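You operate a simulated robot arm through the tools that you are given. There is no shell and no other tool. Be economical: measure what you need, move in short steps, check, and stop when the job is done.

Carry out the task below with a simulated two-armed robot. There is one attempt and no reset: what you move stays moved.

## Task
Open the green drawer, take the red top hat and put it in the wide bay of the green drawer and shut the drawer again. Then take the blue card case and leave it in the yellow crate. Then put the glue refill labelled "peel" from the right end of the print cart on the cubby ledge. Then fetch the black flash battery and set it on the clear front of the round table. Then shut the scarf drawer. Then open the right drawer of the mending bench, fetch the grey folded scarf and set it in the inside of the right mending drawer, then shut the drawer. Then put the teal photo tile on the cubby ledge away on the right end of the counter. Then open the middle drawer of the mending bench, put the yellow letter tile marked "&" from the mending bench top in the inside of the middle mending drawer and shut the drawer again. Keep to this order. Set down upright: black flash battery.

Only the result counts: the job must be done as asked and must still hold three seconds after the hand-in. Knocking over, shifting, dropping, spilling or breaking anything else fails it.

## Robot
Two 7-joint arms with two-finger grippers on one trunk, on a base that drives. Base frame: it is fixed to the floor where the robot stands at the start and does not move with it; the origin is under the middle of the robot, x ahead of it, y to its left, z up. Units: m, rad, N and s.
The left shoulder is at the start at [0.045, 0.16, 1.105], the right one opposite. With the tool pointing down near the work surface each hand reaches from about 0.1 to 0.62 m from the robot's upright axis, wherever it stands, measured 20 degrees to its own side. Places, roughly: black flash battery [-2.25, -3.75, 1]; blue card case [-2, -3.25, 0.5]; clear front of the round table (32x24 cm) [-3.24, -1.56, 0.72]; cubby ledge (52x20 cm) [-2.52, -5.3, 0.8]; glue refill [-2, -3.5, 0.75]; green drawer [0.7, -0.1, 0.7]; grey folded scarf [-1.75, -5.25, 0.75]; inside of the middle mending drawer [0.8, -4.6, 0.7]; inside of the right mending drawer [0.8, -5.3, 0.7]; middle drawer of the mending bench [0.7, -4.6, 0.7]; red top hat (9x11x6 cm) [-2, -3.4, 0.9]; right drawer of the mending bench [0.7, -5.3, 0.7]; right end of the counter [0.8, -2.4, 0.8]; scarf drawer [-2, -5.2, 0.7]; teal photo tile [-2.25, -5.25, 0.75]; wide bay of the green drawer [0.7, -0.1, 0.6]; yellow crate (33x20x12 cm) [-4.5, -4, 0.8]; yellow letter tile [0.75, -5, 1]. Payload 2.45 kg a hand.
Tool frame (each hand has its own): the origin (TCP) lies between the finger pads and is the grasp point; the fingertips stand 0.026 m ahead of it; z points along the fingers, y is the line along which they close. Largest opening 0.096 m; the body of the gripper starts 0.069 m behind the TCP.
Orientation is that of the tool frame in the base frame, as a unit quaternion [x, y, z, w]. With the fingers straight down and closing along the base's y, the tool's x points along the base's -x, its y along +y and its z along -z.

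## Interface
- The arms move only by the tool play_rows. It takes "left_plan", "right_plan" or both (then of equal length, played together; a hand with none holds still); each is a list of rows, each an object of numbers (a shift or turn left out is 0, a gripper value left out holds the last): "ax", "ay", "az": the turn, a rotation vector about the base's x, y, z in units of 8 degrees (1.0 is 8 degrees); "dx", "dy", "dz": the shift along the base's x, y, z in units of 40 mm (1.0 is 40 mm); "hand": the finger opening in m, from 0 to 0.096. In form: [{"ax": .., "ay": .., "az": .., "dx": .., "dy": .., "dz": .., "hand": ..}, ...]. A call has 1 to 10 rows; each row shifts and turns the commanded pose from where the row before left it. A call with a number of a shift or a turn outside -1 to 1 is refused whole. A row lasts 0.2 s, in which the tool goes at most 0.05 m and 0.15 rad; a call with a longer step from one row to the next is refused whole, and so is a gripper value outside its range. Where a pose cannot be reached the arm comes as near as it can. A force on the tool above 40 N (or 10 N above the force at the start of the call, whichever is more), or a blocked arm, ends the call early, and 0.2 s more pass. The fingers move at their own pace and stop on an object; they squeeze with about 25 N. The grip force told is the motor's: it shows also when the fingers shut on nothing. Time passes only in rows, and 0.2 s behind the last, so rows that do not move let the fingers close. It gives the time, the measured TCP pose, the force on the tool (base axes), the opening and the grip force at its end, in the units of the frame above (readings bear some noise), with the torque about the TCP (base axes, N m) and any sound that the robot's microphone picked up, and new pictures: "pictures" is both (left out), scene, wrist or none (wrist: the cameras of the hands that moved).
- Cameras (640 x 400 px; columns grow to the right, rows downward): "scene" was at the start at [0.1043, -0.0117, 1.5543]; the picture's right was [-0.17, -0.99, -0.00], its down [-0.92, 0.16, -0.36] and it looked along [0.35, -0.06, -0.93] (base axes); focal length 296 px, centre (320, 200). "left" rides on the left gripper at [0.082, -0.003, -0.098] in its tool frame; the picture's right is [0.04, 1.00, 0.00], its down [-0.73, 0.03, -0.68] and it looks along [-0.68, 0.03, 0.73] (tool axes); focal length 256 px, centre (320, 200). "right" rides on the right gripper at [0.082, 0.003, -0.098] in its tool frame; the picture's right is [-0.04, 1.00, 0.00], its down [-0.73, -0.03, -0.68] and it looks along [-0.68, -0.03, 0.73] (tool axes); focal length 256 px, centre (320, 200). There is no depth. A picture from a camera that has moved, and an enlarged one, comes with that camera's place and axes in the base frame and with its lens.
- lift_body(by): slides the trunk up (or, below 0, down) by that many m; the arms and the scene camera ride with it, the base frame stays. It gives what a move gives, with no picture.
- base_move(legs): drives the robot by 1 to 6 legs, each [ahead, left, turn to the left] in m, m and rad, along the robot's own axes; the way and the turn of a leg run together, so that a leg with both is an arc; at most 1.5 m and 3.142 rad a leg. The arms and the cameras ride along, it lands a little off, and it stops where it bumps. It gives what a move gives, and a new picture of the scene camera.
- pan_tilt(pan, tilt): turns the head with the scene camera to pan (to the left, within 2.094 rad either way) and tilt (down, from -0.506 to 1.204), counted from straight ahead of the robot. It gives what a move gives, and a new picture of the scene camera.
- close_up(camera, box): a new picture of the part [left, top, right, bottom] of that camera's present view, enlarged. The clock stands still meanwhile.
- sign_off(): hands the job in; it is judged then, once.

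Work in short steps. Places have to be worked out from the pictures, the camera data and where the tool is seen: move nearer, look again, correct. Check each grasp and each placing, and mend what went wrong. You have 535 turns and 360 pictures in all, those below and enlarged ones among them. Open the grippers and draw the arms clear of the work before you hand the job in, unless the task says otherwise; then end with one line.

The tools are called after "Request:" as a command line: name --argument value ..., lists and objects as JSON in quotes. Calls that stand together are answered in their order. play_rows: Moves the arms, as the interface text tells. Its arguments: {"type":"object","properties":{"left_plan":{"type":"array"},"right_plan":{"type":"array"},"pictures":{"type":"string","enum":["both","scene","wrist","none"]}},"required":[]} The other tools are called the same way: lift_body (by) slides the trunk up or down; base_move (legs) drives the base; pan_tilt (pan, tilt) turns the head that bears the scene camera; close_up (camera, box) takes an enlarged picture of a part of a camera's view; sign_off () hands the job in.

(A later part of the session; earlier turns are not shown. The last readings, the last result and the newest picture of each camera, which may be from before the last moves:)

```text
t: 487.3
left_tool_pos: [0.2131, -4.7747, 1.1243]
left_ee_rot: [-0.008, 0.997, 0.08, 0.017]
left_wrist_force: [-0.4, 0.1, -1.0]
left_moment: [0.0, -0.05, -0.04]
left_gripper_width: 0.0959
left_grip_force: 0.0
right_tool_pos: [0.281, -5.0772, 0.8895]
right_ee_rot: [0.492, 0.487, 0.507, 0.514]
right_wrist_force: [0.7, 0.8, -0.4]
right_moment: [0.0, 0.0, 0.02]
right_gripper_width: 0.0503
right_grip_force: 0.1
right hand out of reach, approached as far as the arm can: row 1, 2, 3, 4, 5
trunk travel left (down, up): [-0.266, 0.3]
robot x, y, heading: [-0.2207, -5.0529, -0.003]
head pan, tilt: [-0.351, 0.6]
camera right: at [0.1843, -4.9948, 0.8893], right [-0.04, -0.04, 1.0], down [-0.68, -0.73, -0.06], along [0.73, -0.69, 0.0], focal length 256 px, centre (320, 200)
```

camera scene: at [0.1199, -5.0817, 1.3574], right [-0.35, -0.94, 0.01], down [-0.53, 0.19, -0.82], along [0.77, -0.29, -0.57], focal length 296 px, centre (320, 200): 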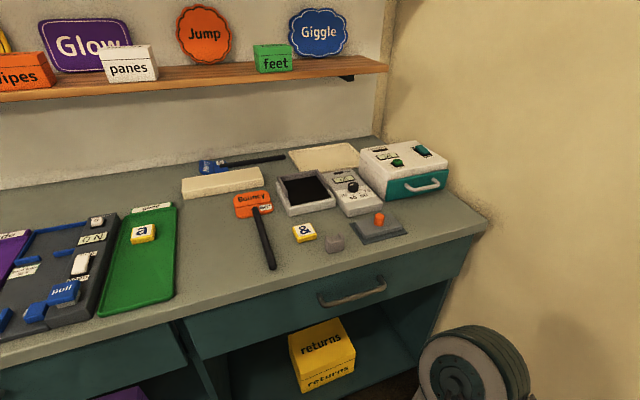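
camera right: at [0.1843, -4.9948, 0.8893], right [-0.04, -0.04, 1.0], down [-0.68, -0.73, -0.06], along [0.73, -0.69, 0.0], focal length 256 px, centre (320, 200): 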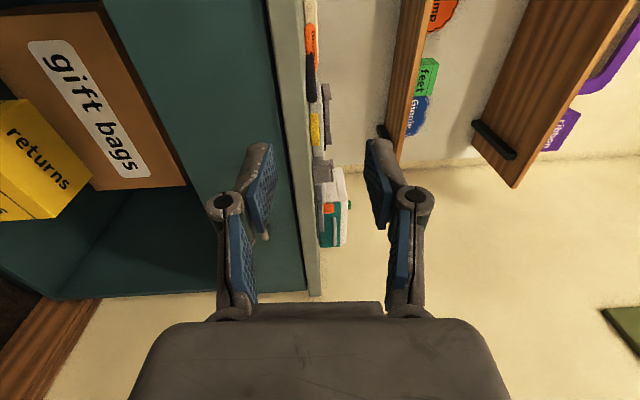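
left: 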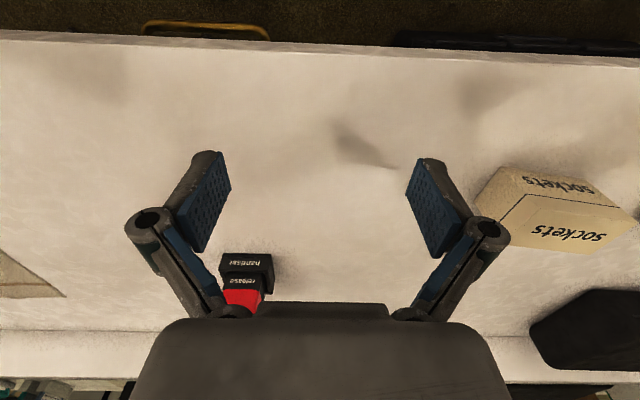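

I'll return to the earlier low-trunk configuration (which held a level hand) and use the base for positioning instead.

Request:
lift_body --by -0.18

Request:
play_rows --right_plan '[{"ay": 0.7}, {}]' --pictures "both"

```text
t: 489.3
left_tool_pos: [0.2116, -4.7763, 0.945]
left_ee_rot: [-0.008, 0.996, 0.081, 0.02]
left_wrist_force: [-0.5, -0.1, -0.4]
left_moment: [-0.02, -0.05, -0.01]
left_gripper_width: 0.096
left_grip_force: 0.0
right_tool_pos: [0.2762, -5.0764, 0.6401]
right_ee_rot: [0.531, 0.528, 0.468, 0.47]
right_wrist_force: [0.2, 0.4, 0.6]
right_moment: [0.03, 0.01, -0.01]
right_gripper_width: 0.0501
right_grip_force: 0.0
trunk travel left (down, up): [-0.086, 0.48]
robot x, y, heading: [-0.2162, -5.0565, -0.004]
head pan, tilt: [-0.351, 0.6]
```

```text
t: 489.9
left_tool_pos: [0.2116, -4.7756, 0.9446]
left_ee_rot: [-0.007, 0.996, 0.082, 0.019]
left_wrist_force: [-0.1, 0.0, 0.0]
left_moment: [0.02, -0.01, -0.02]
left_gripper_width: 0.0959
left_grip_force: 0.1
right_tool_pos: [0.2746, -5.0758, 0.6405]
right_ee_rot: [0.555, 0.551, 0.44, 0.442]
right_wrist_force: [0.4, -0.3, 0.8]
right_moment: [0.0, -0.01, -0.03]
right_gripper_width: 0.05
right_grip_force: 0.0
trunk travel left (down, up): [-0.086, 0.48]
robot x, y, heading: [-0.2197, -5.0549, -0.0]
head pan, tilt: [-0.351, 0.6]
camera scene: at [0.0947, -5.0829, 1.3842], right [-0.35, -0.94, 0.0], down [-0.53, 0.19, -0.82], along [0.77, -0.29, -0.57], focal length 296 px, centre (320, 200)
camera right: at [0.182, -4.9941, 0.6637], right [0.22, -0.04, 0.97], down [-0.67, -0.73, 0.12], along [0.71, -0.68, -0.19], focal length 256 px, centre (320, 200)
```

scene: 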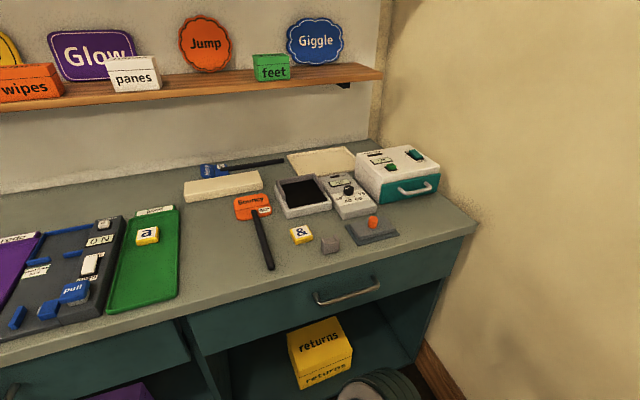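
right: 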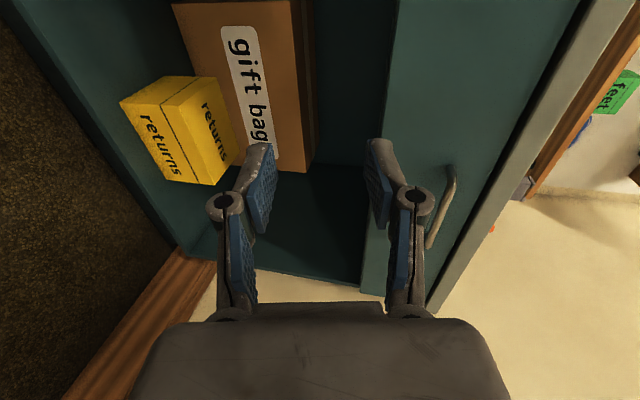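

Now command up to z≈0.775 and see what the arm can do here.

Request:
play_rows --right_plan '[{"dz": 0.7}, {"dz": 0.7}, {"dz": 0.7}, {"dz": 0.7}, {"dz": 0.6}]' --pictures "none"

Request:
play_rows --right_plan '[{"dx": 0.7}, {"dx": 0.7}]' --pictures "none"

```text
t: 491.1
left_tool_pos: [0.2119, -4.7774, 0.9447]
left_ee_rot: [-0.006, 0.996, 0.081, 0.018]
left_wrist_force: [-0.2, 0.0, -0.3]
left_moment: [-0.03, -0.02, -0.01]
left_gripper_width: 0.096
left_grip_force: 0.0
right_tool_pos: [0.276, -5.0754, 0.7762]
right_ee_rot: [0.553, 0.551, 0.441, 0.443]
right_wrist_force: [-0.6, 0.0, 0.5]
right_moment: [-0.01, -0.01, 0.0]
right_gripper_width: 0.0499
right_grip_force: 0.1
trunk travel left (down, up): [-0.086, 0.48]
robot x, y, heading: [-0.2202, -5.0523, -0.009]
head pan, tilt: [-0.351, 0.6]
```

```text
t: 491.7
left_tool_pos: [0.213, -4.7768, 0.9455]
left_ee_rot: [-0.008, 0.997, 0.081, 0.018]
left_wrist_force: [0.4, 0.0, -0.8]
left_moment: [0.0, -0.05, -0.01]
left_gripper_width: 0.096
left_grip_force: 0.1
right_tool_pos: [0.3307, -5.0762, 0.7761]
right_ee_rot: [0.554, 0.551, 0.44, 0.442]
right_wrist_force: [0.7, -0.6, -0.2]
right_moment: [-0.01, -0.01, -0.04]
right_gripper_width: 0.0499
right_grip_force: 0.0
trunk travel left (down, up): [-0.086, 0.48]
robot x, y, heading: [-0.2216, -5.053, -0.009]
head pan, tilt: [-0.351, 0.6]
```

Feasible. Try shifting the hand right by 0.12 with the arm, then the base.

Request:
play_rows --right_plan '[{"dy": -0.7}, {"dy": -0.7}, {"dy": -0.7}, {"dy": -0.7}, {"dy": -0.7}]' --pictures "wrist"

```text
t: 492.9
left_tool_pos: [0.2116, -4.7757, 0.9455]
left_ee_rot: [-0.008, 0.996, 0.081, 0.018]
left_wrist_force: [0.7, 0.3, 0.1]
left_moment: [-0.01, 0.03, 0.0]
left_gripper_width: 0.0961
left_grip_force: 0.1
right_tool_pos: [0.327, -5.1911, 0.789]
right_ee_rot: [0.556, 0.55, 0.437, 0.444]
right_wrist_force: [0.0, 0.5, -0.2]
right_moment: [-0.02, 0.02, 0.05]
right_gripper_width: 0.0501
right_grip_force: 0.0
right hand out of reach, approached as far as the arm can: row 4, 5
trunk travel left (down, up): [-0.086, 0.48]
robot x, y, heading: [-0.2242, -5.0537, -0.003]
head pan, tilt: [-0.351, 0.6]
camera right: at [0.2335, -5.1089, 0.8131], right [0.22, -0.04, 0.97], down [-0.68, -0.73, 0.12], along [0.7, -0.69, -0.19], focal length 256 px, centre (320, 200)
```

right: 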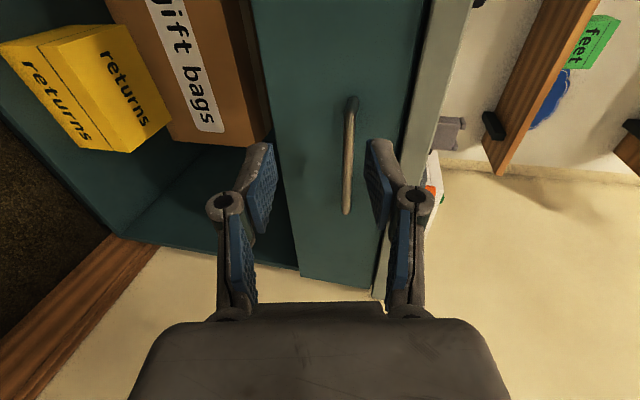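

Handle spans y -5.23…-5.39 at z≈0.779, x≈0.51. Strafe right 9 cm, then advance.

Request:
base_move --legs '[[0, -0.09, 0]]'

Request:
play_rows --right_plan '[{"dx": 0.8}, {"dx": 0.8}, {"dx": 0.8}]' --pictures "wrist"

```text
t: 494.0
left_tool_pos: [0.2142, -4.8248, 0.9335]
left_ee_rot: [-0.009, 0.998, 0.064, 0.016]
left_wrist_force: [-0.6, 2.2, -0.4]
left_moment: [-0.21, -0.03, 0.0]
left_gripper_width: 0.0959
left_grip_force: 0.1
right_tool_pos: [0.328, -5.2433, 0.7926]
right_ee_rot: [0.548, 0.558, 0.429, 0.453]
right_wrist_force: [1.2, 3.3, 0.2]
right_moment: [-0.03, 0.02, -0.17]
right_gripper_width: 0.0501
right_grip_force: 0.0
trunk travel left (down, up): [-0.086, 0.48]
robot x, y, heading: [-0.2198, -5.1349, -0.005]
head pan, tilt: [-0.351, 0.6]
camera scene: at [0.0966, -5.1193, 1.3839], right [-0.35, -0.94, 0.03], down [-0.54, 0.17, -0.83], along [0.77, -0.3, -0.56], focal length 296 px, centre (320, 200)
```

scene: 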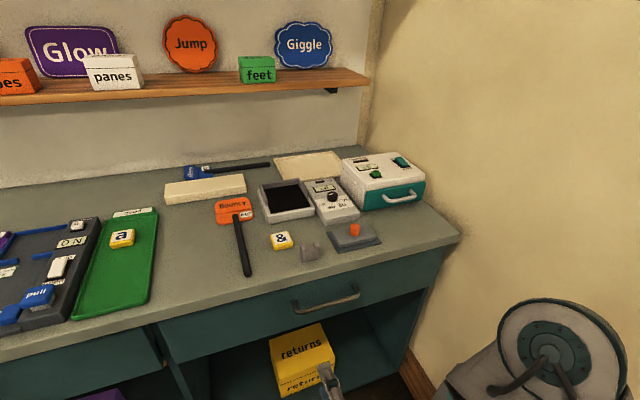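

```text
t: 494.8
left_tool_pos: [0.2079, -4.8275, 0.9401]
left_ee_rot: [-0.011, 0.997, 0.069, 0.018]
left_wrist_force: [1.1, 1.3, -0.5]
left_moment: [-0.15, 0.0, -0.01]
left_gripper_width: 0.0961
left_grip_force: 0.0
right_tool_pos: [0.4213, -5.2378, 0.7969]
right_ee_rot: [0.55, 0.556, 0.432, 0.449]
right_wrist_force: [-0.4, 2.5, 0.1]
right_moment: [-0.05, -0.01, -0.16]
right_gripper_width: 0.0497
right_grip_force: 0.0
right hand out of reach, approached as far as the arm can: row 2
trunk travel left (down, up): [-0.086, 0.48]
robot x, y, heading: [-0.2205, -5.1253, -0.003]
head pan, tilt: [-0.351, 0.6]
camera right: at [0.3279, -5.1554, 0.8198], right [0.22, -0.02, 0.98], down [-0.68, -0.72, 0.14], along [0.7, -0.69, -0.17], focal length 256 px, centre (320, 200)
```

right: 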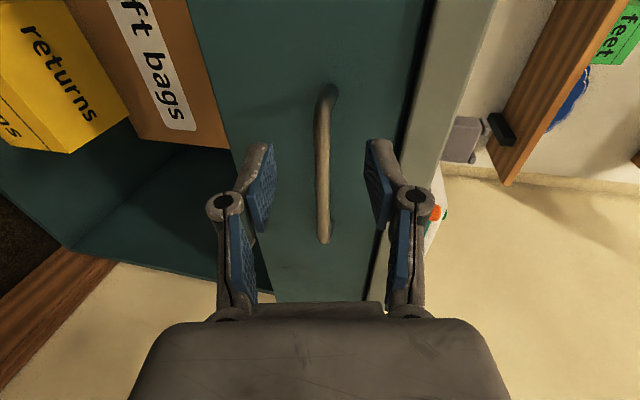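

Bar is centred vertically between the fingers. Advance 7.5 cm, nudging right if possible.

Request:
play_rows --right_plan '[{"dx": 0.6, "dy": -0.2, "dz": -0.15}, {"dx": 0.6, "dy": -0.2, "dz": -0.15}, {"dx": 0.5, "dz": -0.1}]' --pictures "wrist"

```text
t: 495.6
left_tool_pos: [0.2081, -4.8311, 0.9415]
left_ee_rot: [-0.011, 0.997, 0.071, 0.019]
left_wrist_force: [-0.1, 1.3, 0.2]
left_moment: [-0.14, 0.02, 0.02]
left_gripper_width: 0.096
left_grip_force: 0.0
right_tool_pos: [0.4887, -5.2395, 0.7956]
right_ee_rot: [0.552, 0.554, 0.433, 0.448]
right_wrist_force: [0.0, 2.8, 0.7]
right_moment: [-0.04, 0.03, -0.14]
right_gripper_width: 0.0501
right_grip_force: 0.0
right hand out of reach, approached as far as the arm can: row 1, 2
trunk travel left (down, up): [-0.086, 0.48]
robot x, y, heading: [-0.2263, -5.1265, -0.004]
head pan, tilt: [-0.351, 0.6]
camera right: at [0.3946, -5.1572, 0.8177], right [0.22, -0.02, 0.97], down [-0.68, -0.72, 0.14], along [0.7, -0.69, -0.18], focal length 256 px, centre (320, 200)
```

right: 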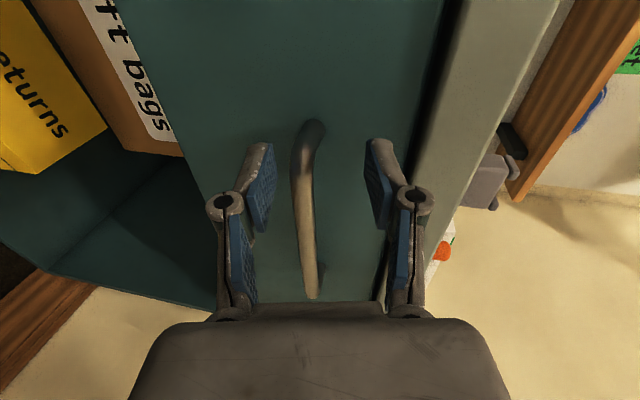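

Request:
play_rows --right_plan '[{"dx": 0.3, "dz": -0.3}, {"dx": 0.3, "dz": -0.1}]' --pictures "wrist"

```text
t: 496.2
left_tool_pos: [0.2069, -4.8523, 0.9459]
left_ee_rot: [-0.01, 0.997, 0.08, 0.021]
left_wrist_force: [-0.6, -0.7, -0.4]
left_moment: [0.0, 0.0, 0.01]
left_gripper_width: 0.096
left_grip_force: 0.2
right_tool_pos: [0.5108, -5.2515, 0.7832]
right_ee_rot: [0.556, 0.549, 0.437, 0.446]
right_wrist_force: [-1.2, -0.6, -0.3]
right_moment: [-0.02, 0.01, 0.1]
right_gripper_width: 0.0526
right_grip_force: 1.1
right hand out of reach, approached as far as the arm can: row 1
trunk travel left (down, up): [-0.086, 0.48]
robot x, y, heading: [-0.2252, -5.1341, -0.002]
head pan, tilt: [-0.351, 0.6]
camera right: at [0.4165, -5.1696, 0.8075], right [0.22, -0.04, 0.97], down [-0.68, -0.72, 0.12], along [0.7, -0.69, -0.19], focal length 256 px, centre (320, 200)
```

right: 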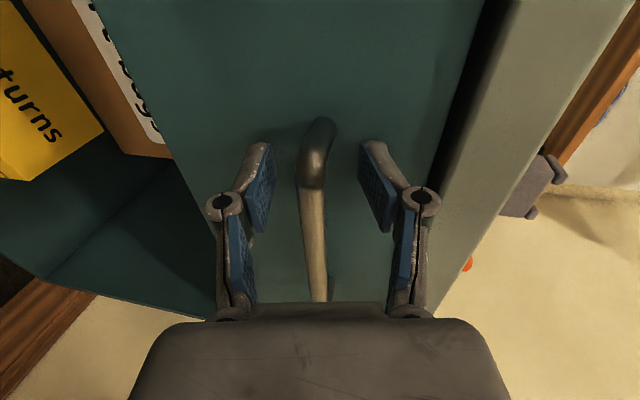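

Bar is between the pads. Close.

Request:
play_rows --right_plan '[{"hand": 0.0}, {}, {}]' --pictures "wrist"

```text
t: 497.0
left_tool_pos: [0.208, -4.8552, 0.946]
left_ee_rot: [-0.008, 0.997, 0.081, 0.019]
left_wrist_force: [0.1, 0.3, 0.2]
left_moment: [0.0, 0.04, 0.02]
left_gripper_width: 0.0962
left_grip_force: 0.0
right_tool_pos: [0.5097, -5.2595, 0.7788]
right_ee_rot: [0.559, 0.549, 0.433, 0.446]
right_wrist_force: [-22.2, -3.0, -7.1]
right_moment: [0.01, -0.01, 0.88]
right_gripper_width: 0.0127
right_grip_force: 39.1
trunk travel left (down, up): [-0.086, 0.48]
robot x, y, heading: [-0.222, -5.1327, -0.004]
head pan, tilt: [-0.351, 0.6]
camera right: at [0.4171, -5.1753, 0.8035], right [0.23, -0.04, 0.97], down [-0.68, -0.72, 0.13], along [0.69, -0.7, -0.19], focal length 256 px, centre (320, 200)
```

right: 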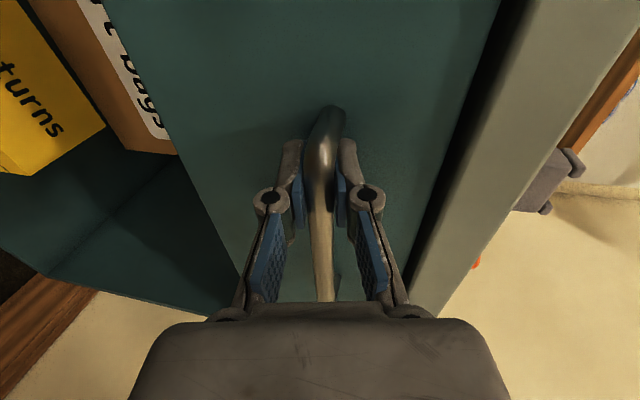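

Gripped the handle. Pull by driving back 0.3 m.

Request:
base_move --legs '[[-0.3, 0, 0]]'

```text
t: 498.1
left_tool_pos: [0.1407, -4.86, 0.9569]
left_ee_rot: [-0.01, 0.996, 0.086, 0.029]
left_wrist_force: [0.3, 0.8, -0.1]
left_moment: [0.01, -0.01, 0.01]
left_gripper_width: 0.0961
left_grip_force: 0.1
right_tool_pos: [0.4423, -5.2568, 0.7793]
right_ee_rot: [0.559, 0.554, 0.437, 0.435]
right_wrist_force: [-2.2, 15.7, -17.5]
right_moment: [-0.2, -0.08, 0.83]
right_gripper_width: 0.0128
right_grip_force: 39.4
trunk travel left (down, up): [-0.086, 0.48]
robot x, y, heading: [-0.2759, -5.1319, 0.005]
head pan, tilt: [-0.351, 0.6]
stopped in leg 1: the force on the tool passed its limit at 45 N (the readings are from after the stop); the commanded pose is now the measured one
camera scene: at [0.0456, -5.1485, 1.3846], right [-0.34, -0.94, 0.01], down [-0.54, 0.19, -0.82], along [0.77, -0.29, -0.57], focal length 296 px, centre (320, 200)
```

scene: 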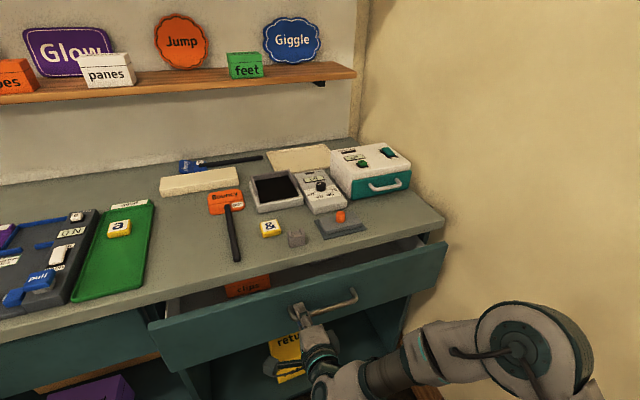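

Opening. Continue pulling.

Request:
base_move --legs '[[-0.2, 0, 0]]'

```text
t: 499.1
left_tool_pos: [0.1023, -4.8866, 0.9729]
left_ee_rot: [-0.029, 0.993, 0.107, 0.036]
left_wrist_force: [0.3, -1.5, 0.4]
left_moment: [0.04, 0.02, -0.02]
left_gripper_width: 0.096
left_grip_force: 0.1
right_tool_pos: [0.4198, -5.2744, 0.7791]
right_ee_rot: [0.582, 0.541, 0.442, 0.417]
right_wrist_force: [-3.8, 31.3, -13.8]
right_moment: [-1.0, 0.02, 0.2]
right_gripper_width: 0.0141
right_grip_force: 39.7
trunk travel left (down, up): [-0.086, 0.48]
robot x, y, heading: [-0.2849, -5.1344, 0.035]
head pan, tilt: [-0.351, 0.6]
stopped in leg 1: the force on the tool passed its limit at 56 N (the readings are from after the stop); the commanded pose is now the measured one
camera scene: at [0.0326, -5.1387, 1.3869], right [-0.31, -0.95, 0.01], down [-0.54, 0.17, -0.82], along [0.78, -0.26, -0.57], focal length 296 px, centre (320, 200)
```

scene: 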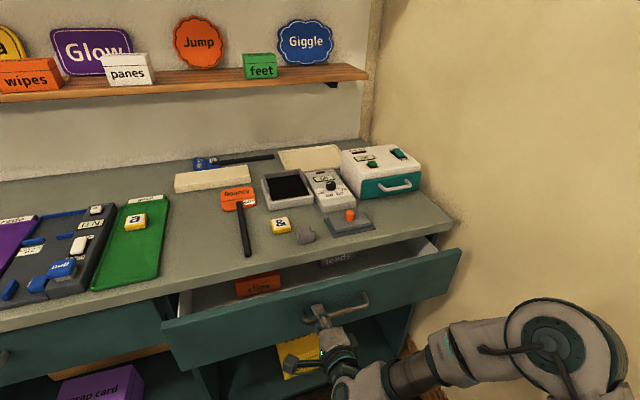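

Side load is building. Ease the hand +y and pull with the arm.

Request:
play_rows --right_plan '[{"dy": 0.3}, {"dy": 0.2, "dx": -0.3}, {"dx": -0.4}, {"dx": -0.4}, {"dx": -0.4}]' --pictures "scene"

```text
t: 499.9
left_tool_pos: [0.0991, -4.8866, 0.9749]
left_ee_rot: [-0.028, 0.993, 0.106, 0.041]
left_wrist_force: [-0.8, -1.1, 0.4]
left_moment: [-0.01, -0.02, 0.01]
left_gripper_width: 0.096
left_grip_force: 0.1
right_tool_pos: [0.3883, -5.2594, 0.7805]
right_ee_rot: [0.575, 0.544, 0.438, 0.426]
right_wrist_force: [-1.4, 6.9, -31.3]
right_moment: [-1.04, 0.12, -0.02]
right_gripper_width: 0.0137
right_grip_force: 40.4
right hand out of reach, approached as far as the arm can: row 1
trunk travel left (down, up): [-0.086, 0.48]
robot x, y, heading: [-0.2804, -5.1352, 0.029]
head pan, tilt: [-0.351, 0.6]
stopped in row 4 (right hand): the force on the tool passed its limit at 48 N (the readings are from after the stop); the commanded pose is now the measured one
camera scene: at [0.0384, -5.1427, 1.3849], right [-0.31, -0.95, 0.01], down [-0.54, 0.17, -0.82], along [0.78, -0.26, -0.57], focal length 296 px, centre (320, 200)
```

scene: 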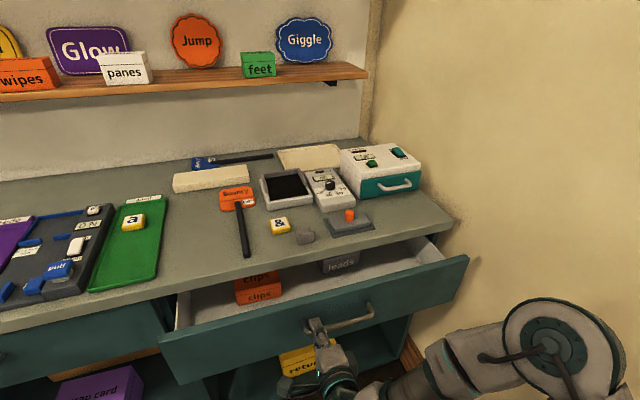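

Request:
play_rows --right_plan '[{"dz": -0.3}, {"dx": -0.4, "dz": -0.1}, {"dx": -0.4}, {"dx": -0.4}, {"dx": -0.4}]' --pictures "none"

Request:
base_move --legs '[[-0.12, 0, 0]]'

```text
t: 501.1
left_tool_pos: [0.0958, -4.8896, 0.9777]
left_ee_rot: [-0.028, 0.993, 0.107, 0.042]
left_wrist_force: [-0.1, 0.6, 0.5]
left_moment: [0.01, 0.02, 0.04]
left_gripper_width: 0.0964
left_grip_force: 0.1
right_tool_pos: [0.3248, -5.259, 0.7807]
right_ee_rot: [0.574, 0.532, 0.444, 0.436]
right_wrist_force: [-1.6, -26.1, 29.5]
right_moment: [-0.9, -0.02, 0.19]
right_gripper_width: 0.0142
right_grip_force: 40.2
right hand out of reach, approached as far as the arm can: row 1
trunk travel left (down, up): [-0.086, 0.48]
robot x, y, heading: [-0.2849, -5.1351, 0.033]
head pan, tilt: [-0.351, 0.6]
```

```text
t: 502.0
left_tool_pos: [0.0841, -4.8922, 0.9801]
left_ee_rot: [-0.033, 0.991, 0.12, 0.047]
left_wrist_force: [0.6, -0.5, -0.2]
left_moment: [-0.02, 0.02, 0.0]
left_gripper_width: 0.096
left_grip_force: 0.0
right_tool_pos: [0.319, -5.2563, 0.7813]
right_ee_rot: [0.584, 0.522, 0.448, 0.431]
right_wrist_force: [-1.2, 31.0, 19.6]
right_moment: [-0.96, -0.03, 0.47]
right_gripper_width: 0.0146
right_grip_force: 40.7
trunk travel left (down, up): [-0.086, 0.48]
robot x, y, heading: [-0.2809, -5.1203, 0.039]
head pan, tilt: [-0.351, 0.6]
stopped in leg 1: the force on the tool passed its limit at 80 N (the readings are from after the stop); the commanded pose is now the measured one
camera scene: at [0.0317, -5.1193, 1.3861], right [-0.3, -0.95, 0.02], down [-0.54, 0.16, -0.83], along [0.78, -0.26, -0.56], focal length 296 px, centre (320, 200)
```

scene: 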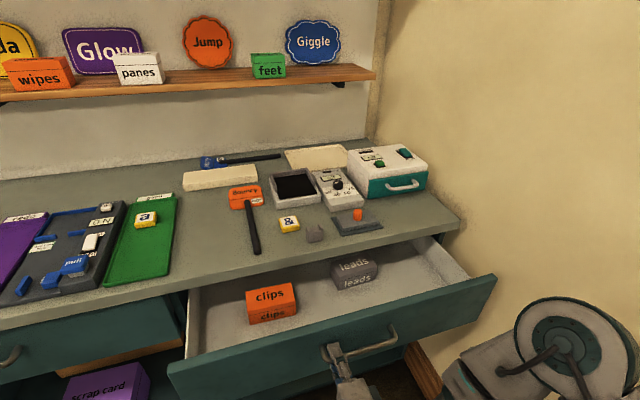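

Open ~19 cm. Pull a bit more with the arm.

Request:
play_rows --right_plan '[{"dy": 0.2, "dz": 0.15}, {"dx": -0.4}, {"dx": -0.4}, {"dx": -0.4}, {"dx": -0.4}]' --pictures "scene"

```text
t: 503.2
left_tool_pos: [0.0855, -4.8965, 0.9806]
left_ee_rot: [-0.032, 0.991, 0.12, 0.045]
left_wrist_force: [0.5, -0.2, 0.1]
left_moment: [0.0, -0.01, -0.01]
left_gripper_width: 0.096
left_grip_force: 0.1
right_tool_pos: [0.2534, -5.2565, 0.7797]
right_ee_rot: [0.581, 0.525, 0.447, 0.433]
right_wrist_force: [-1.2, -12.3, -23.5]
right_moment: [-1.09, 0.08, -0.34]
right_gripper_width: 0.0143
right_grip_force: 40.8
trunk travel left (down, up): [-0.086, 0.48]
robot x, y, heading: [-0.2844, -5.1224, 0.033]
head pan, tilt: [-0.351, 0.6]
camera scene: at [0.0376, -5.1291, 1.3848], right [-0.31, -0.95, 0.01], down [-0.55, 0.17, -0.82], along [0.78, -0.26, -0.57], focal length 296 px, centre (320, 200)
```

scene: 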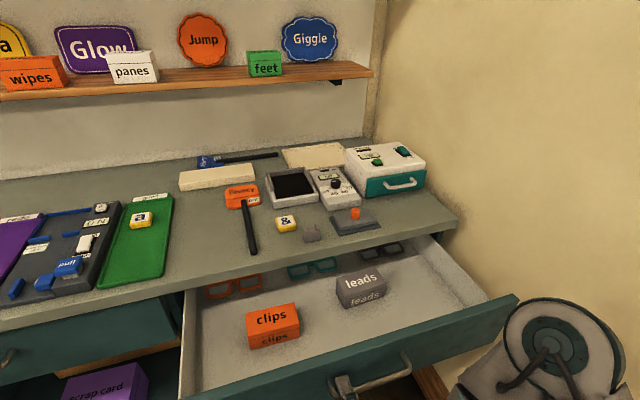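

Open ~26 cm, enough. Release and withdraw.

Request:
play_rows --right_plan '[{"hand": 0.05}, {}, {"dx": -0.5}, {"dx": -0.5}, {"dx": -0.5}]' --pictures "none"

Request:
base_move --legs '[[-0.2, 0, 0]]'

```text
t: 504.4
left_tool_pos: [0.0827, -4.8959, 0.9812]
left_ee_rot: [-0.031, 0.991, 0.119, 0.046]
left_wrist_force: [0.2, 0.7, -0.1]
left_moment: [-0.05, -0.02, -0.04]
left_gripper_width: 0.0961
left_grip_force: 0.1
right_tool_pos: [0.2332, -5.2317, 0.7661]
right_ee_rot: [0.58, 0.523, 0.45, 0.434]
right_wrist_force: [1.2, -1.7, 4.1]
right_moment: [0.03, -0.08, -0.04]
right_gripper_width: 0.0525
right_grip_force: 2.0
right hand out of reach, approached as far as the arm can: row 3, 4, 5
trunk travel left (down, up): [-0.086, 0.48]
robot x, y, heading: [-0.2862, -5.1214, 0.038]
head pan, tilt: [-0.351, 0.6]
```

```text
t: 505.7
left_tool_pos: [0.0076, -4.8818, 0.9908]
left_ee_rot: [-0.104, 0.983, 0.142, 0.044]
left_wrist_force: [-0.1, -0.2, 0.3]
left_moment: [0.03, -0.03, -0.01]
left_gripper_width: 0.0959
left_grip_force: 0.0
right_tool_pos: [0.2215, -5.1846, 0.7696]
right_ee_rot: [0.548, 0.539, 0.495, 0.405]
right_wrist_force: [-0.1, 1.0, 0.0]
right_moment: [-0.04, 0.02, -0.02]
right_gripper_width: 0.0499
right_grip_force: 0.1
trunk travel left (down, up): [-0.086, 0.48]
robot x, y, heading: [-0.3135, -5.123, 0.183]
head pan, tilt: [-0.351, 0.6]
stopped in leg 1: the robot was blocked; the commanded pose is now the measured one
camera scene: at [0.0014, -5.0933, 1.387], right [-0.17, -0.99, 0.0], down [-0.56, 0.09, -0.82], along [0.81, -0.14, -0.57], focal length 296 px, centre (320, 200)
```

scene: 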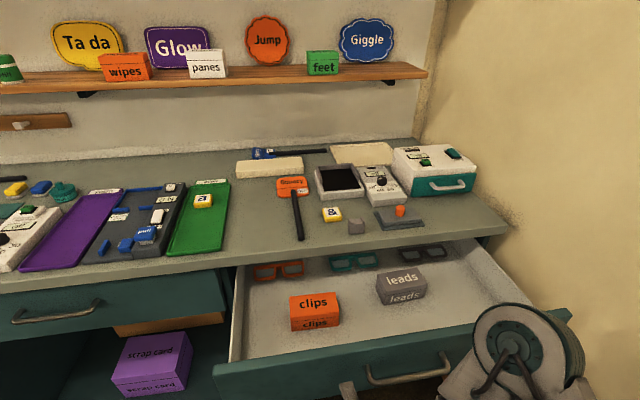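

The base's rear touched the cabinet corner. Move left (away from it), then straighten.

Request:
base_move --legs '[[0.02, 0.35, 0], [0, 0, -0.18]]'

Request:
pan_tilt --pan -2.0 --tilt 0.8

```text
t: 508.6
left_tool_pos: [0.0008, -4.5908, 0.9869]
left_ee_rot: [-0.016, 0.989, 0.135, 0.055]
left_wrist_force: [1.3, -0.5, -0.3]
left_moment: [0.01, 0.0, 0.01]
left_gripper_width: 0.0959
left_grip_force: 0.1
right_tool_pos: [0.1546, -4.9253, 0.765]
right_ee_rot: [0.591, 0.493, 0.459, 0.443]
right_wrist_force: [0.1, -0.4, -0.7]
right_moment: [0.01, -0.02, 0.01]
right_gripper_width: 0.0501
right_grip_force: 0.0
trunk travel left (down, up): [-0.086, 0.48]
robot x, y, heading: [-0.3605, -4.7764, 0.007]
head pan, tilt: [-0.351, 0.6]
camera scene: at [-0.0441, -4.8051, 1.3842], right [-0.34, -0.94, 0.0], down [-0.54, 0.19, -0.82], along [0.77, -0.28, -0.57], focal length 296 px, centre (320, 200)
```

scene: 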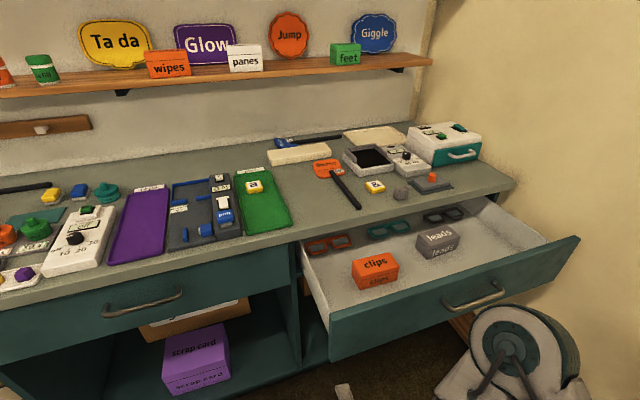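

```text
t: 510.3
left_tool_pos: [-0.0029, -4.5889, 0.9888]
left_ee_rot: [-0.016, 0.989, 0.134, 0.058]
left_wrist_force: [-0.4, -0.1, -0.4]
left_moment: [-0.01, -0.02, -0.06]
left_gripper_width: 0.0962
left_grip_force: 0.1
right_tool_pos: [0.1532, -4.9226, 0.7704]
right_ee_rot: [0.589, 0.489, 0.462, 0.448]
right_wrist_force: [0.0, 0.0, 0.4]
right_moment: [-0.03, 0.02, 0.02]
right_gripper_width: 0.05
right_grip_force: 0.2
trunk travel left (down, up): [-0.086, 0.48]
robot x, y, heading: [-0.3584, -4.7774, 0.01]
head pan, tilt: [-2.0, 0.799]
camera scene: at [-0.1606, -4.8466, 1.3681], right [-0.91, 0.41, 0.0], down [0.29, 0.65, -0.7], along [-0.29, -0.64, -0.71], focal length 296 px, centre (320, 200)
```

scene: 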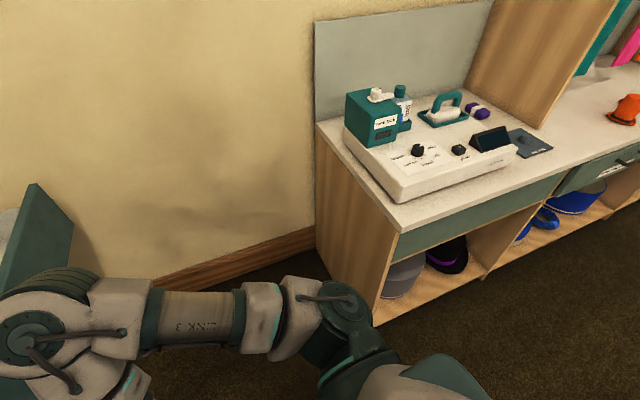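

Cabinet untouched. Raise the trunk and restore the right hand to pointing down.

Request:
lift_body --by 0.18

Request:
play_rows --right_plan '[{"ax": -1, "dz": 0.3, "dy": 0.4}, {"ax": -1, "dz": 0.3, "dy": 0.4}, {"ax": -1, "dz": 0.3, "dy": 0.4}, {"ax": -1, "dz": 0.3}, {"ax": -1}, {"ax": -1}, {"ax": -1}, {"ax": -1}, {"ax": -1}, {"ax": -1}]' --pictures "none"

Request:
play_rows --right_plan '[{"ay": 1}, {"ay": 1}, {"ay": 1}, {"ay": 1}, {"ay": 1}, {"ay": 1}, {"ay": 1}, {"ay": 1}, {"ay": 1}]' --pictures "none"

```text
t: 512.3
left_tool_pos: [-0.0028, -4.588, 1.1674]
left_ee_rot: [-0.017, 0.989, 0.133, 0.056]
left_wrist_force: [0.6, -0.3, 0.0]
left_moment: [0.01, 0.02, 0.01]
left_gripper_width: 0.0961
left_grip_force: 0.0
right_tool_pos: [0.1201, -4.9235, 1.0772]
right_ee_rot: [0.519, 0.421, 0.541, 0.511]
right_wrist_force: [0.7, 0.3, 0.5]
right_moment: [0.0, 0.02, 0.02]
right_gripper_width: 0.0501
right_grip_force: 0.0
trunk travel left (down, up): [-0.266, 0.3]
robot x, y, heading: [-0.3631, -4.7765, 0.002]
head pan, tilt: [-2.0, 0.799]
```

```text
t: 514.5
left_tool_pos: [-0.0039, -4.588, 1.1695]
left_ee_rot: [-0.016, 0.989, 0.134, 0.057]
left_wrist_force: [0.2, -0.5, -0.5]
left_moment: [-0.02, -0.02, 0.03]
left_gripper_width: 0.0958
left_grip_force: 0.1
right_tool_pos: [0.1252, -4.8712, 1.1226]
right_ee_rot: [0.069, 0.672, 0.141, 0.723]
right_wrist_force: [-0.1, -0.3, 0.2]
right_moment: [-0.01, -0.01, -0.02]
right_gripper_width: 0.0498
right_grip_force: 0.2
right hand out of reach, approached as far as the arm can: row 1
trunk travel left (down, up): [-0.266, 0.3]
robot x, y, heading: [-0.3578, -4.7743, 0.003]
head pan, tilt: [-2.0, 0.799]
```

```text
t: 516.5
left_tool_pos: [-0.0016, -4.5894, 1.1688]
left_ee_rot: [-0.016, 0.989, 0.135, 0.057]
left_wrist_force: [1.0, 0.9, 0.7]
left_moment: [0.0, -0.02, 0.0]
left_gripper_width: 0.0959
left_grip_force: 0.0
right_tool_pos: [0.1256, -4.872, 1.1218]
right_ee_rot: [0.139, 0.969, 0.074, 0.188]
right_wrist_force: [0.1, -0.3, -0.3]
right_moment: [-0.03, 0.01, -0.02]
right_gripper_width: 0.0498
right_grip_force: 0.1
trunk travel left (down, up): [-0.266, 0.3]
robot x, y, heading: [-0.3604, -4.7778, 0.008]
head pan, tilt: [-2.0, 0.799]
```

Request:
play_rows --right_plan '[{"ax": -0.27, "ay": 0.68, "az": 0.5}, {"ax": -0.27, "ay": 0.68, "az": 0.5}, {"ax": -0.27, "ay": 0.68, "az": 0.5}, {"ax": -0.27, "ay": 0.68, "az": 0.5}]' --pictures "none"

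Request:
base_move --legs '[[0, 0, -0.12], [-1.36, 0, 0], [0, 0, -1.451]]'

Request:
pan_tilt --pan 0 --tilt 0.8

```text
t: 517.5
left_tool_pos: [-0.0012, -4.5889, 1.1688]
left_ee_rot: [-0.016, 0.989, 0.133, 0.056]
left_wrist_force: [-0.4, 0.4, -0.5]
left_moment: [0.01, 0.02, -0.02]
left_gripper_width: 0.0961
left_grip_force: 0.2
right_tool_pos: [0.1257, -4.8699, 1.1215]
right_ee_rot: [0.001, 1.0, -0.002, 0.001]
right_wrist_force: [0.3, 0.0, -0.6]
right_moment: [-0.01, 0.02, -0.03]
right_gripper_width: 0.0501
right_grip_force: 0.1
trunk travel left (down, up): [-0.266, 0.3]
robot x, y, heading: [-0.3598, -4.7739, 0.006]
head pan, tilt: [-2.0, 0.799]
```

```text
t: 528.4
left_tool_pos: [-1.5104, -4.9871, 1.1685]
left_ee_rot: [0.676, 0.723, 0.058, 0.134]
left_wrist_force: [0.3, -1.0, 0.3]
left_moment: [0.02, 0.04, -0.03]
left_gripper_width: 0.0961
left_grip_force: 0.0
right_tool_pos: [-1.7881, -5.1226, 1.1226]
right_ee_rot: [0.695, 0.719, -0.002, 0.0]
right_wrist_force: [0.1, -0.5, 0.5]
right_moment: [0.03, 0.01, -0.01]
right_gripper_width: 0.0499
right_grip_force: 0.1
trunk travel left (down, up): [-0.266, 0.3]
robot x, y, heading: [-1.7121, -4.6343, -1.53]
head pan, tilt: [-2.0, 0.799]
camera scene: at [-1.7815, -4.6604, 1.5736], right [0.38, 0.93, 0.0], down [0.66, -0.27, -0.7], along [-0.65, 0.27, -0.72], focal length 296 px, centre (320, 200)
```

scene: 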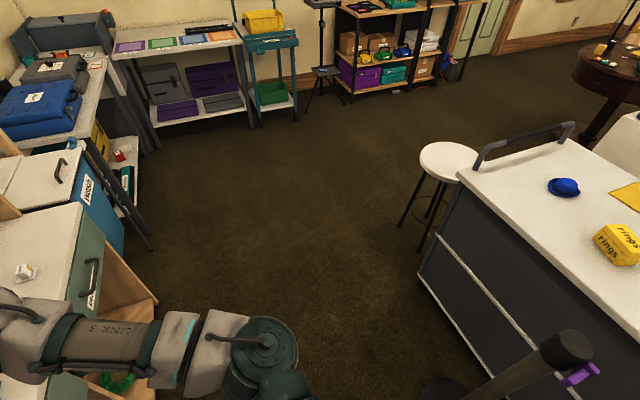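

```text
t: 530.4
left_tool_pos: [-1.5115, -4.9839, 1.1696]
left_ee_rot: [0.675, 0.723, 0.056, 0.135]
left_wrist_force: [0.0, 1.0, -0.2]
left_moment: [0.01, -0.02, 0.0]
left_gripper_width: 0.0961
left_grip_force: 0.0
right_tool_pos: [-1.7896, -5.1206, 1.1232]
right_ee_rot: [0.695, 0.719, -0.004, 0.001]
right_wrist_force: [-0.6, 0.4, -0.3]
right_moment: [0.0, 0.0, 0.02]
right_gripper_width: 0.0499
right_grip_force: 0.1
trunk travel left (down, up): [-0.266, 0.3]
robot x, y, heading: [-1.7112, -4.636, -1.529]
head pan, tilt: [0.0, 0.799]
camera scene: at [-1.7042, -4.7716, 1.573], right [-1.0, -0.04, 0.0], down [-0.03, 0.72, -0.69], along [0.03, -0.69, -0.72], focal length 296 px, centre (320, 200)
```

scene: 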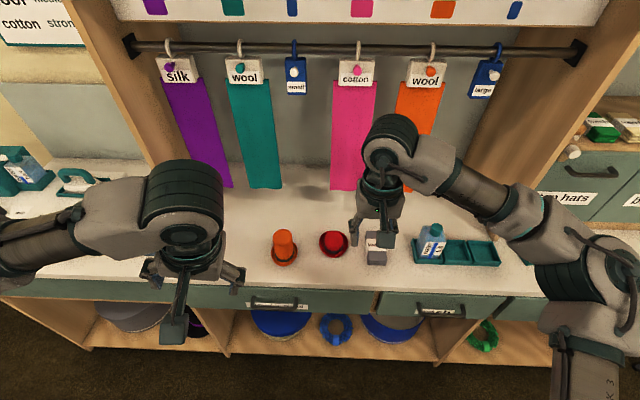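

Scarf at ≈(-1.85,-5.30). Drive 0.1 m closer and bring the hand over it.

Request:
base_move --legs '[[0.1, 0, -0.03]]'

Request:
lift_body --by -0.07

Request:
play_rows --right_plan '[{"dx": -0.7, "dy": -0.4, "hand": 0.096}, {"dx": -0.4, "dy": -0.4, "dz": -0.5}, {"dz": -0.7}, {}]' --pictures "wrist"

```text
t: 531.5
left_tool_pos: [-1.5195, -5.0894, 1.1692]
left_ee_rot: [0.686, 0.713, 0.054, 0.137]
left_wrist_force: [0.3, -0.5, 0.0]
left_moment: [0.03, -0.02, 0.0]
left_gripper_width: 0.0958
left_grip_force: 0.0
right_tool_pos: [-1.8003, -5.22, 1.1251]
right_ee_rot: [0.706, 0.709, -0.004, 0.001]
right_wrist_force: [-0.4, -0.1, -0.3]
right_moment: [0.07, 0.0, 0.01]
right_gripper_width: 0.0502
right_grip_force: 0.1
trunk travel left (down, up): [-0.266, 0.3]
robot x, y, heading: [-1.7078, -4.7395, -1.559]
head pan, tilt: [0.0, 0.799]
camera scene: at [-1.7053, -4.8722, 1.5732], right [-1.0, -0.01, 0.0], down [-0.01, 0.72, -0.69], along [0.01, -0.69, -0.72], focal length 296 px, centre (320, 200)
```

scene: 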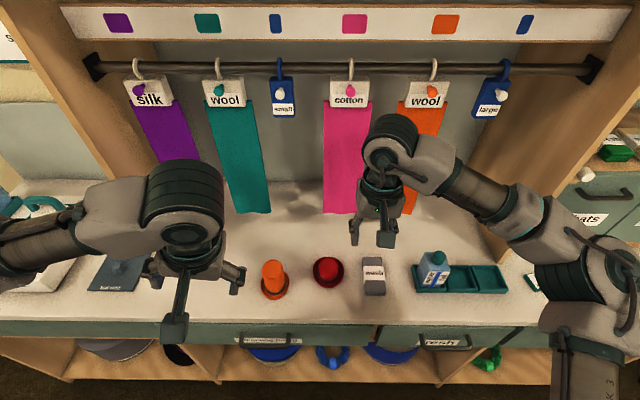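

```text
t: 532.6
left_tool_pos: [-1.5187, -5.0872, 1.103]
left_ee_rot: [0.686, 0.713, 0.053, 0.137]
left_wrist_force: [-0.2, 0.0, -0.4]
left_moment: [-0.01, 0.02, 0.03]
left_gripper_width: 0.0959
left_grip_force: 0.1
right_tool_pos: [-1.7995, -5.2157, 1.0564]
right_ee_rot: [0.706, 0.708, -0.005, 0.003]
right_wrist_force: [-0.3, 0.5, 0.8]
right_moment: [0.0, -0.01, 0.04]
right_gripper_width: 0.05
right_grip_force: 0.1
trunk travel left (down, up): [-0.196, 0.37]
robot x, y, heading: [-1.7065, -4.7355, -1.556]
head pan, tilt: [0.0, 0.799]
```

```text
t: 533.6
left_tool_pos: [-1.5195, -5.0871, 1.1016]
left_ee_rot: [0.686, 0.713, 0.054, 0.137]
left_wrist_force: [-0.9, 0.7, 0.1]
left_moment: [0.03, 0.0, -0.01]
left_gripper_width: 0.096
left_grip_force: 0.1
right_tool_pos: [-1.8441, -5.2499, 1.0087]
right_ee_rot: [0.706, 0.708, -0.004, 0.003]
right_wrist_force: [1.1, -0.4, 0.2]
right_moment: [0.01, -0.01, -0.01]
right_gripper_width: 0.096
right_grip_force: 0.0
trunk travel left (down, up): [-0.196, 0.37]
robot x, y, heading: [-1.705, -4.7346, -1.557]
head pan, tilt: [0.0, 0.799]
camera right: at [-1.8405, -5.1674, 1.1053], right [1.0, -0.04, 0.0], down [-0.03, -0.73, 0.69], along [-0.03, -0.69, -0.73], focal length 256 px, centre (320, 200)
```

right: 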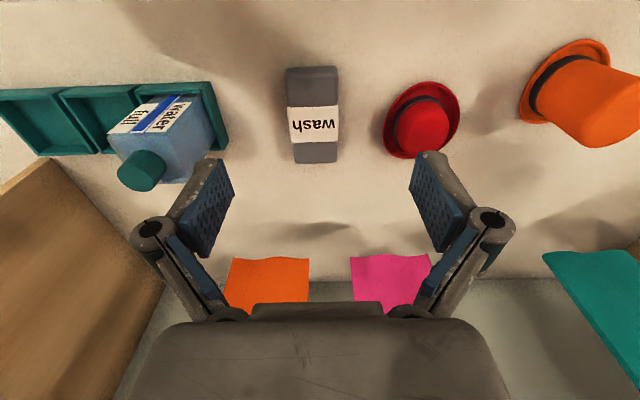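

Scarf at ≈(-1.853,-5.288), 57 mm wide. Align and lower.

Request:
play_rows --right_plan '[{"dx": -0.22, "dy": -0.5, "hand": 0.08}, {"dy": -0.45, "dz": -0.5}, {"dz": -0.8}, {"dz": -0.8}, {"dz": -0.5}]' --pictures "wrist"

```text
t: 534.8
left_tool_pos: [-1.52, -5.0878, 1.1017]
left_ee_rot: [0.685, 0.713, 0.054, 0.137]
left_wrist_force: [0.0, -0.2, 0.6]
left_moment: [0.0, 0.01, -0.02]
left_gripper_width: 0.0962
left_grip_force: 0.1
right_tool_pos: [-1.8546, -5.2876, 0.9028]
right_ee_rot: [0.706, 0.708, -0.004, 0.002]
right_wrist_force: [0.1, -0.3, -0.4]
right_moment: [0.02, 0.01, 0.0]
right_gripper_width: 0.0795
right_grip_force: 0.1
trunk travel left (down, up): [-0.196, 0.37]
robot x, y, heading: [-1.7088, -4.7367, -1.561]
head pan, tilt: [0.0, 0.799]
camera right: at [-1.8498, -5.2061, 1.0002], right [1.0, -0.04, 0.0], down [-0.03, -0.73, 0.69], along [-0.03, -0.69, -0.73], focal length 256 px, centre (320, 200)
```

right: 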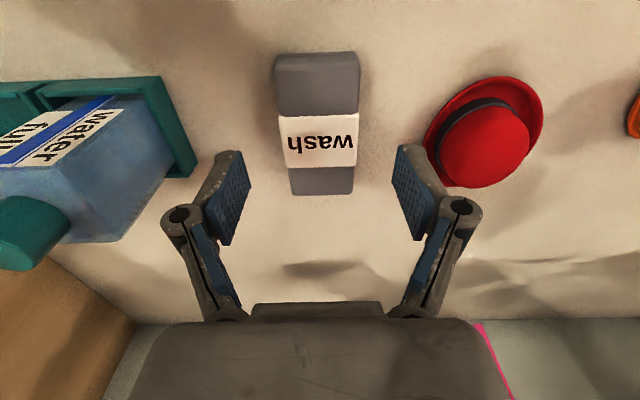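

Request:
play_rows --right_plan '[{"dz": -0.8}, {"dz": -0.7}, {"dz": -0.25}, {"hand": 0.0}, {}, {}, {}]' --pictures "none"

Request:
play_rows --right_plan '[{"dz": 0.5}, {"dz": 0.8}, {"dz": 0.9}, {"dz": 0.9}, {"dz": 0.9}, {"dz": 0.9}]' --pictures "wrist"

```text
t: 536.4
left_tool_pos: [-1.5186, -5.0871, 1.1017]
left_ee_rot: [0.686, 0.713, 0.054, 0.137]
left_wrist_force: [1.0, 0.2, 0.6]
left_moment: [-0.01, 0.01, 0.0]
left_gripper_width: 0.0958
left_grip_force: 0.0
right_tool_pos: [-1.8549, -5.2872, 0.834]
right_ee_rot: [0.706, 0.709, -0.004, 0.002]
right_wrist_force: [0.1, 1.0, 2.6]
right_moment: [0.01, -0.04, -0.01]
right_gripper_width: 0.0553
right_grip_force: 25.0
trunk travel left (down, up): [-0.196, 0.37]
robot x, y, heading: [-1.7096, -4.7414, -1.561]
head pan, tilt: [0.0, 0.799]
```

```text
t: 537.8
left_tool_pos: [-1.5194, -5.0872, 1.101]
left_ee_rot: [0.686, 0.713, 0.052, 0.137]
left_wrist_force: [0.0, 0.1, -0.3]
left_moment: [-0.02, 0.03, 0.02]
left_gripper_width: 0.0959
left_grip_force: 0.1
right_tool_pos: [-1.8538, -5.2855, 1.0301]
right_ee_rot: [0.706, 0.708, -0.004, 0.002]
right_wrist_force: [0.2, -0.3, -0.6]
right_moment: [0.0, 0.04, -0.02]
right_gripper_width: 0.0554
right_grip_force: 24.9
trunk travel left (down, up): [-0.196, 0.37]
robot x, y, heading: [-1.7066, -4.7399, -1.559]
head pan, tilt: [0.0, 0.799]
camera right: at [-1.8502, -5.2027, 1.1262], right [1.0, -0.04, 0.0], down [-0.03, -0.73, 0.69], along [-0.03, -0.69, -0.73], focal length 256 px, centre (320, 200)
```

right: 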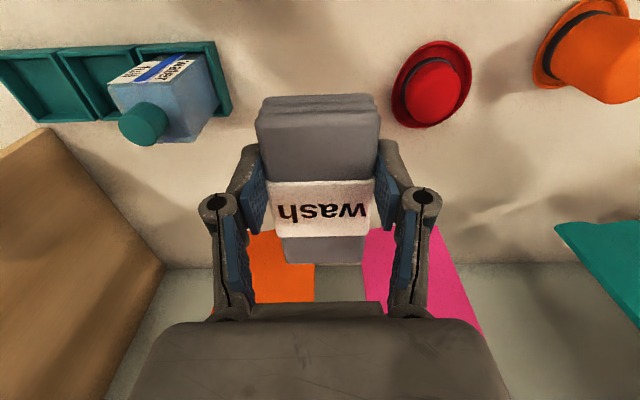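

Scarf held. Back off slightly, turn left, drive to the mending bench.

Request:
base_move --legs '[[-0.12, 0, 0], [0, 0, 1.56], [1.45, 0, 0]]'

Request:
pan_tilt --pan -0.4 --tilt 0.75

```text
t: 549.7
left_tool_pos: [0.1049, -4.4119, 1.1013]
left_ee_rot: [-0.021, 0.989, 0.134, 0.059]
left_wrist_force: [0.0, -0.5, 0.2]
left_moment: [-0.03, 0.0, 0.02]
left_gripper_width: 0.096
left_grip_force: 0.1
right_tool_pos: [0.3044, -4.7472, 1.0289]
right_ee_rot: [-0.003, 1.0, -0.001, 0.005]
right_wrist_force: [-0.3, -0.2, -0.7]
right_moment: [-0.01, 0.05, 0.01]
right_gripper_width: 0.0551
right_grip_force: 25.2
trunk travel left (down, up): [-0.196, 0.37]
robot x, y, heading: [-0.2458, -4.6028, 0.015]
head pan, tilt: [0.0, 0.799]
camera scene: at [-0.0518, -4.5992, 1.4989], right [0.02, -1.0, 0.0], down [-0.72, -0.01, -0.69], along [0.69, 0.01, -0.72], focal length 296 px, centre (320, 200)
```

scene: 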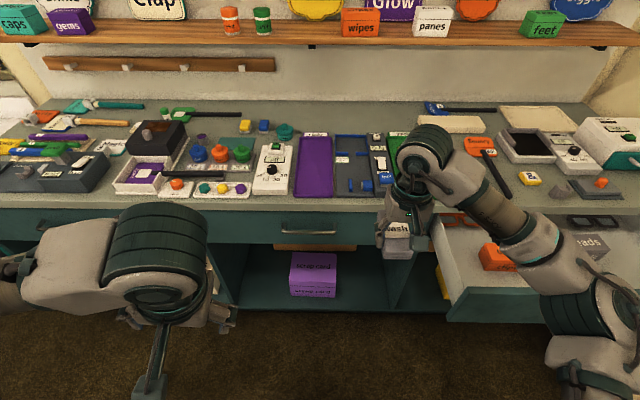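

```text
t: 550.6
left_tool_pos: [0.1007, -4.4134, 1.1022]
left_ee_rot: [-0.022, 0.989, 0.136, 0.061]
left_wrist_force: [-0.4, -1.1, -0.9]
left_moment: [0.03, -0.02, -0.03]
left_gripper_width: 0.096
left_grip_force: 0.2
right_tool_pos: [0.3003, -4.7478, 1.0312]
right_ee_rot: [-0.003, 1.0, -0.001, 0.007]
right_wrist_force: [-0.4, -0.3, 0.4]
right_moment: [-0.01, 0.06, 0.0]
right_gripper_width: 0.0551
right_grip_force: 24.9
trunk travel left (down, up): [-0.196, 0.37]
robot x, y, heading: [-0.2433, -4.601, 0.014]
head pan, tilt: [-0.4, 0.75]
camera scene: at [-0.0559, -4.6317, 1.5029], right [-0.37, -0.93, 0.0], down [-0.64, 0.25, -0.73], along [0.68, -0.27, -0.69], focal length 296 px, centre (320, 200)
```

scene: 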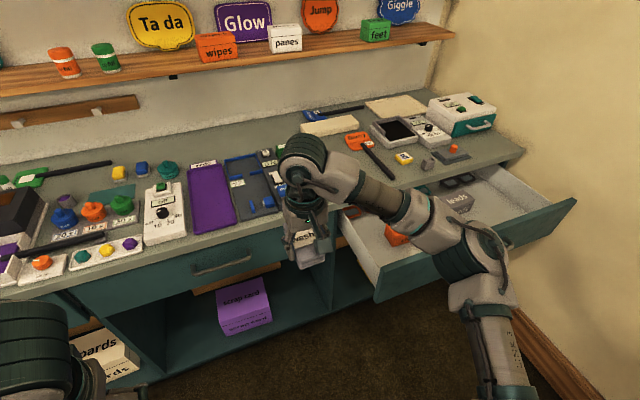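

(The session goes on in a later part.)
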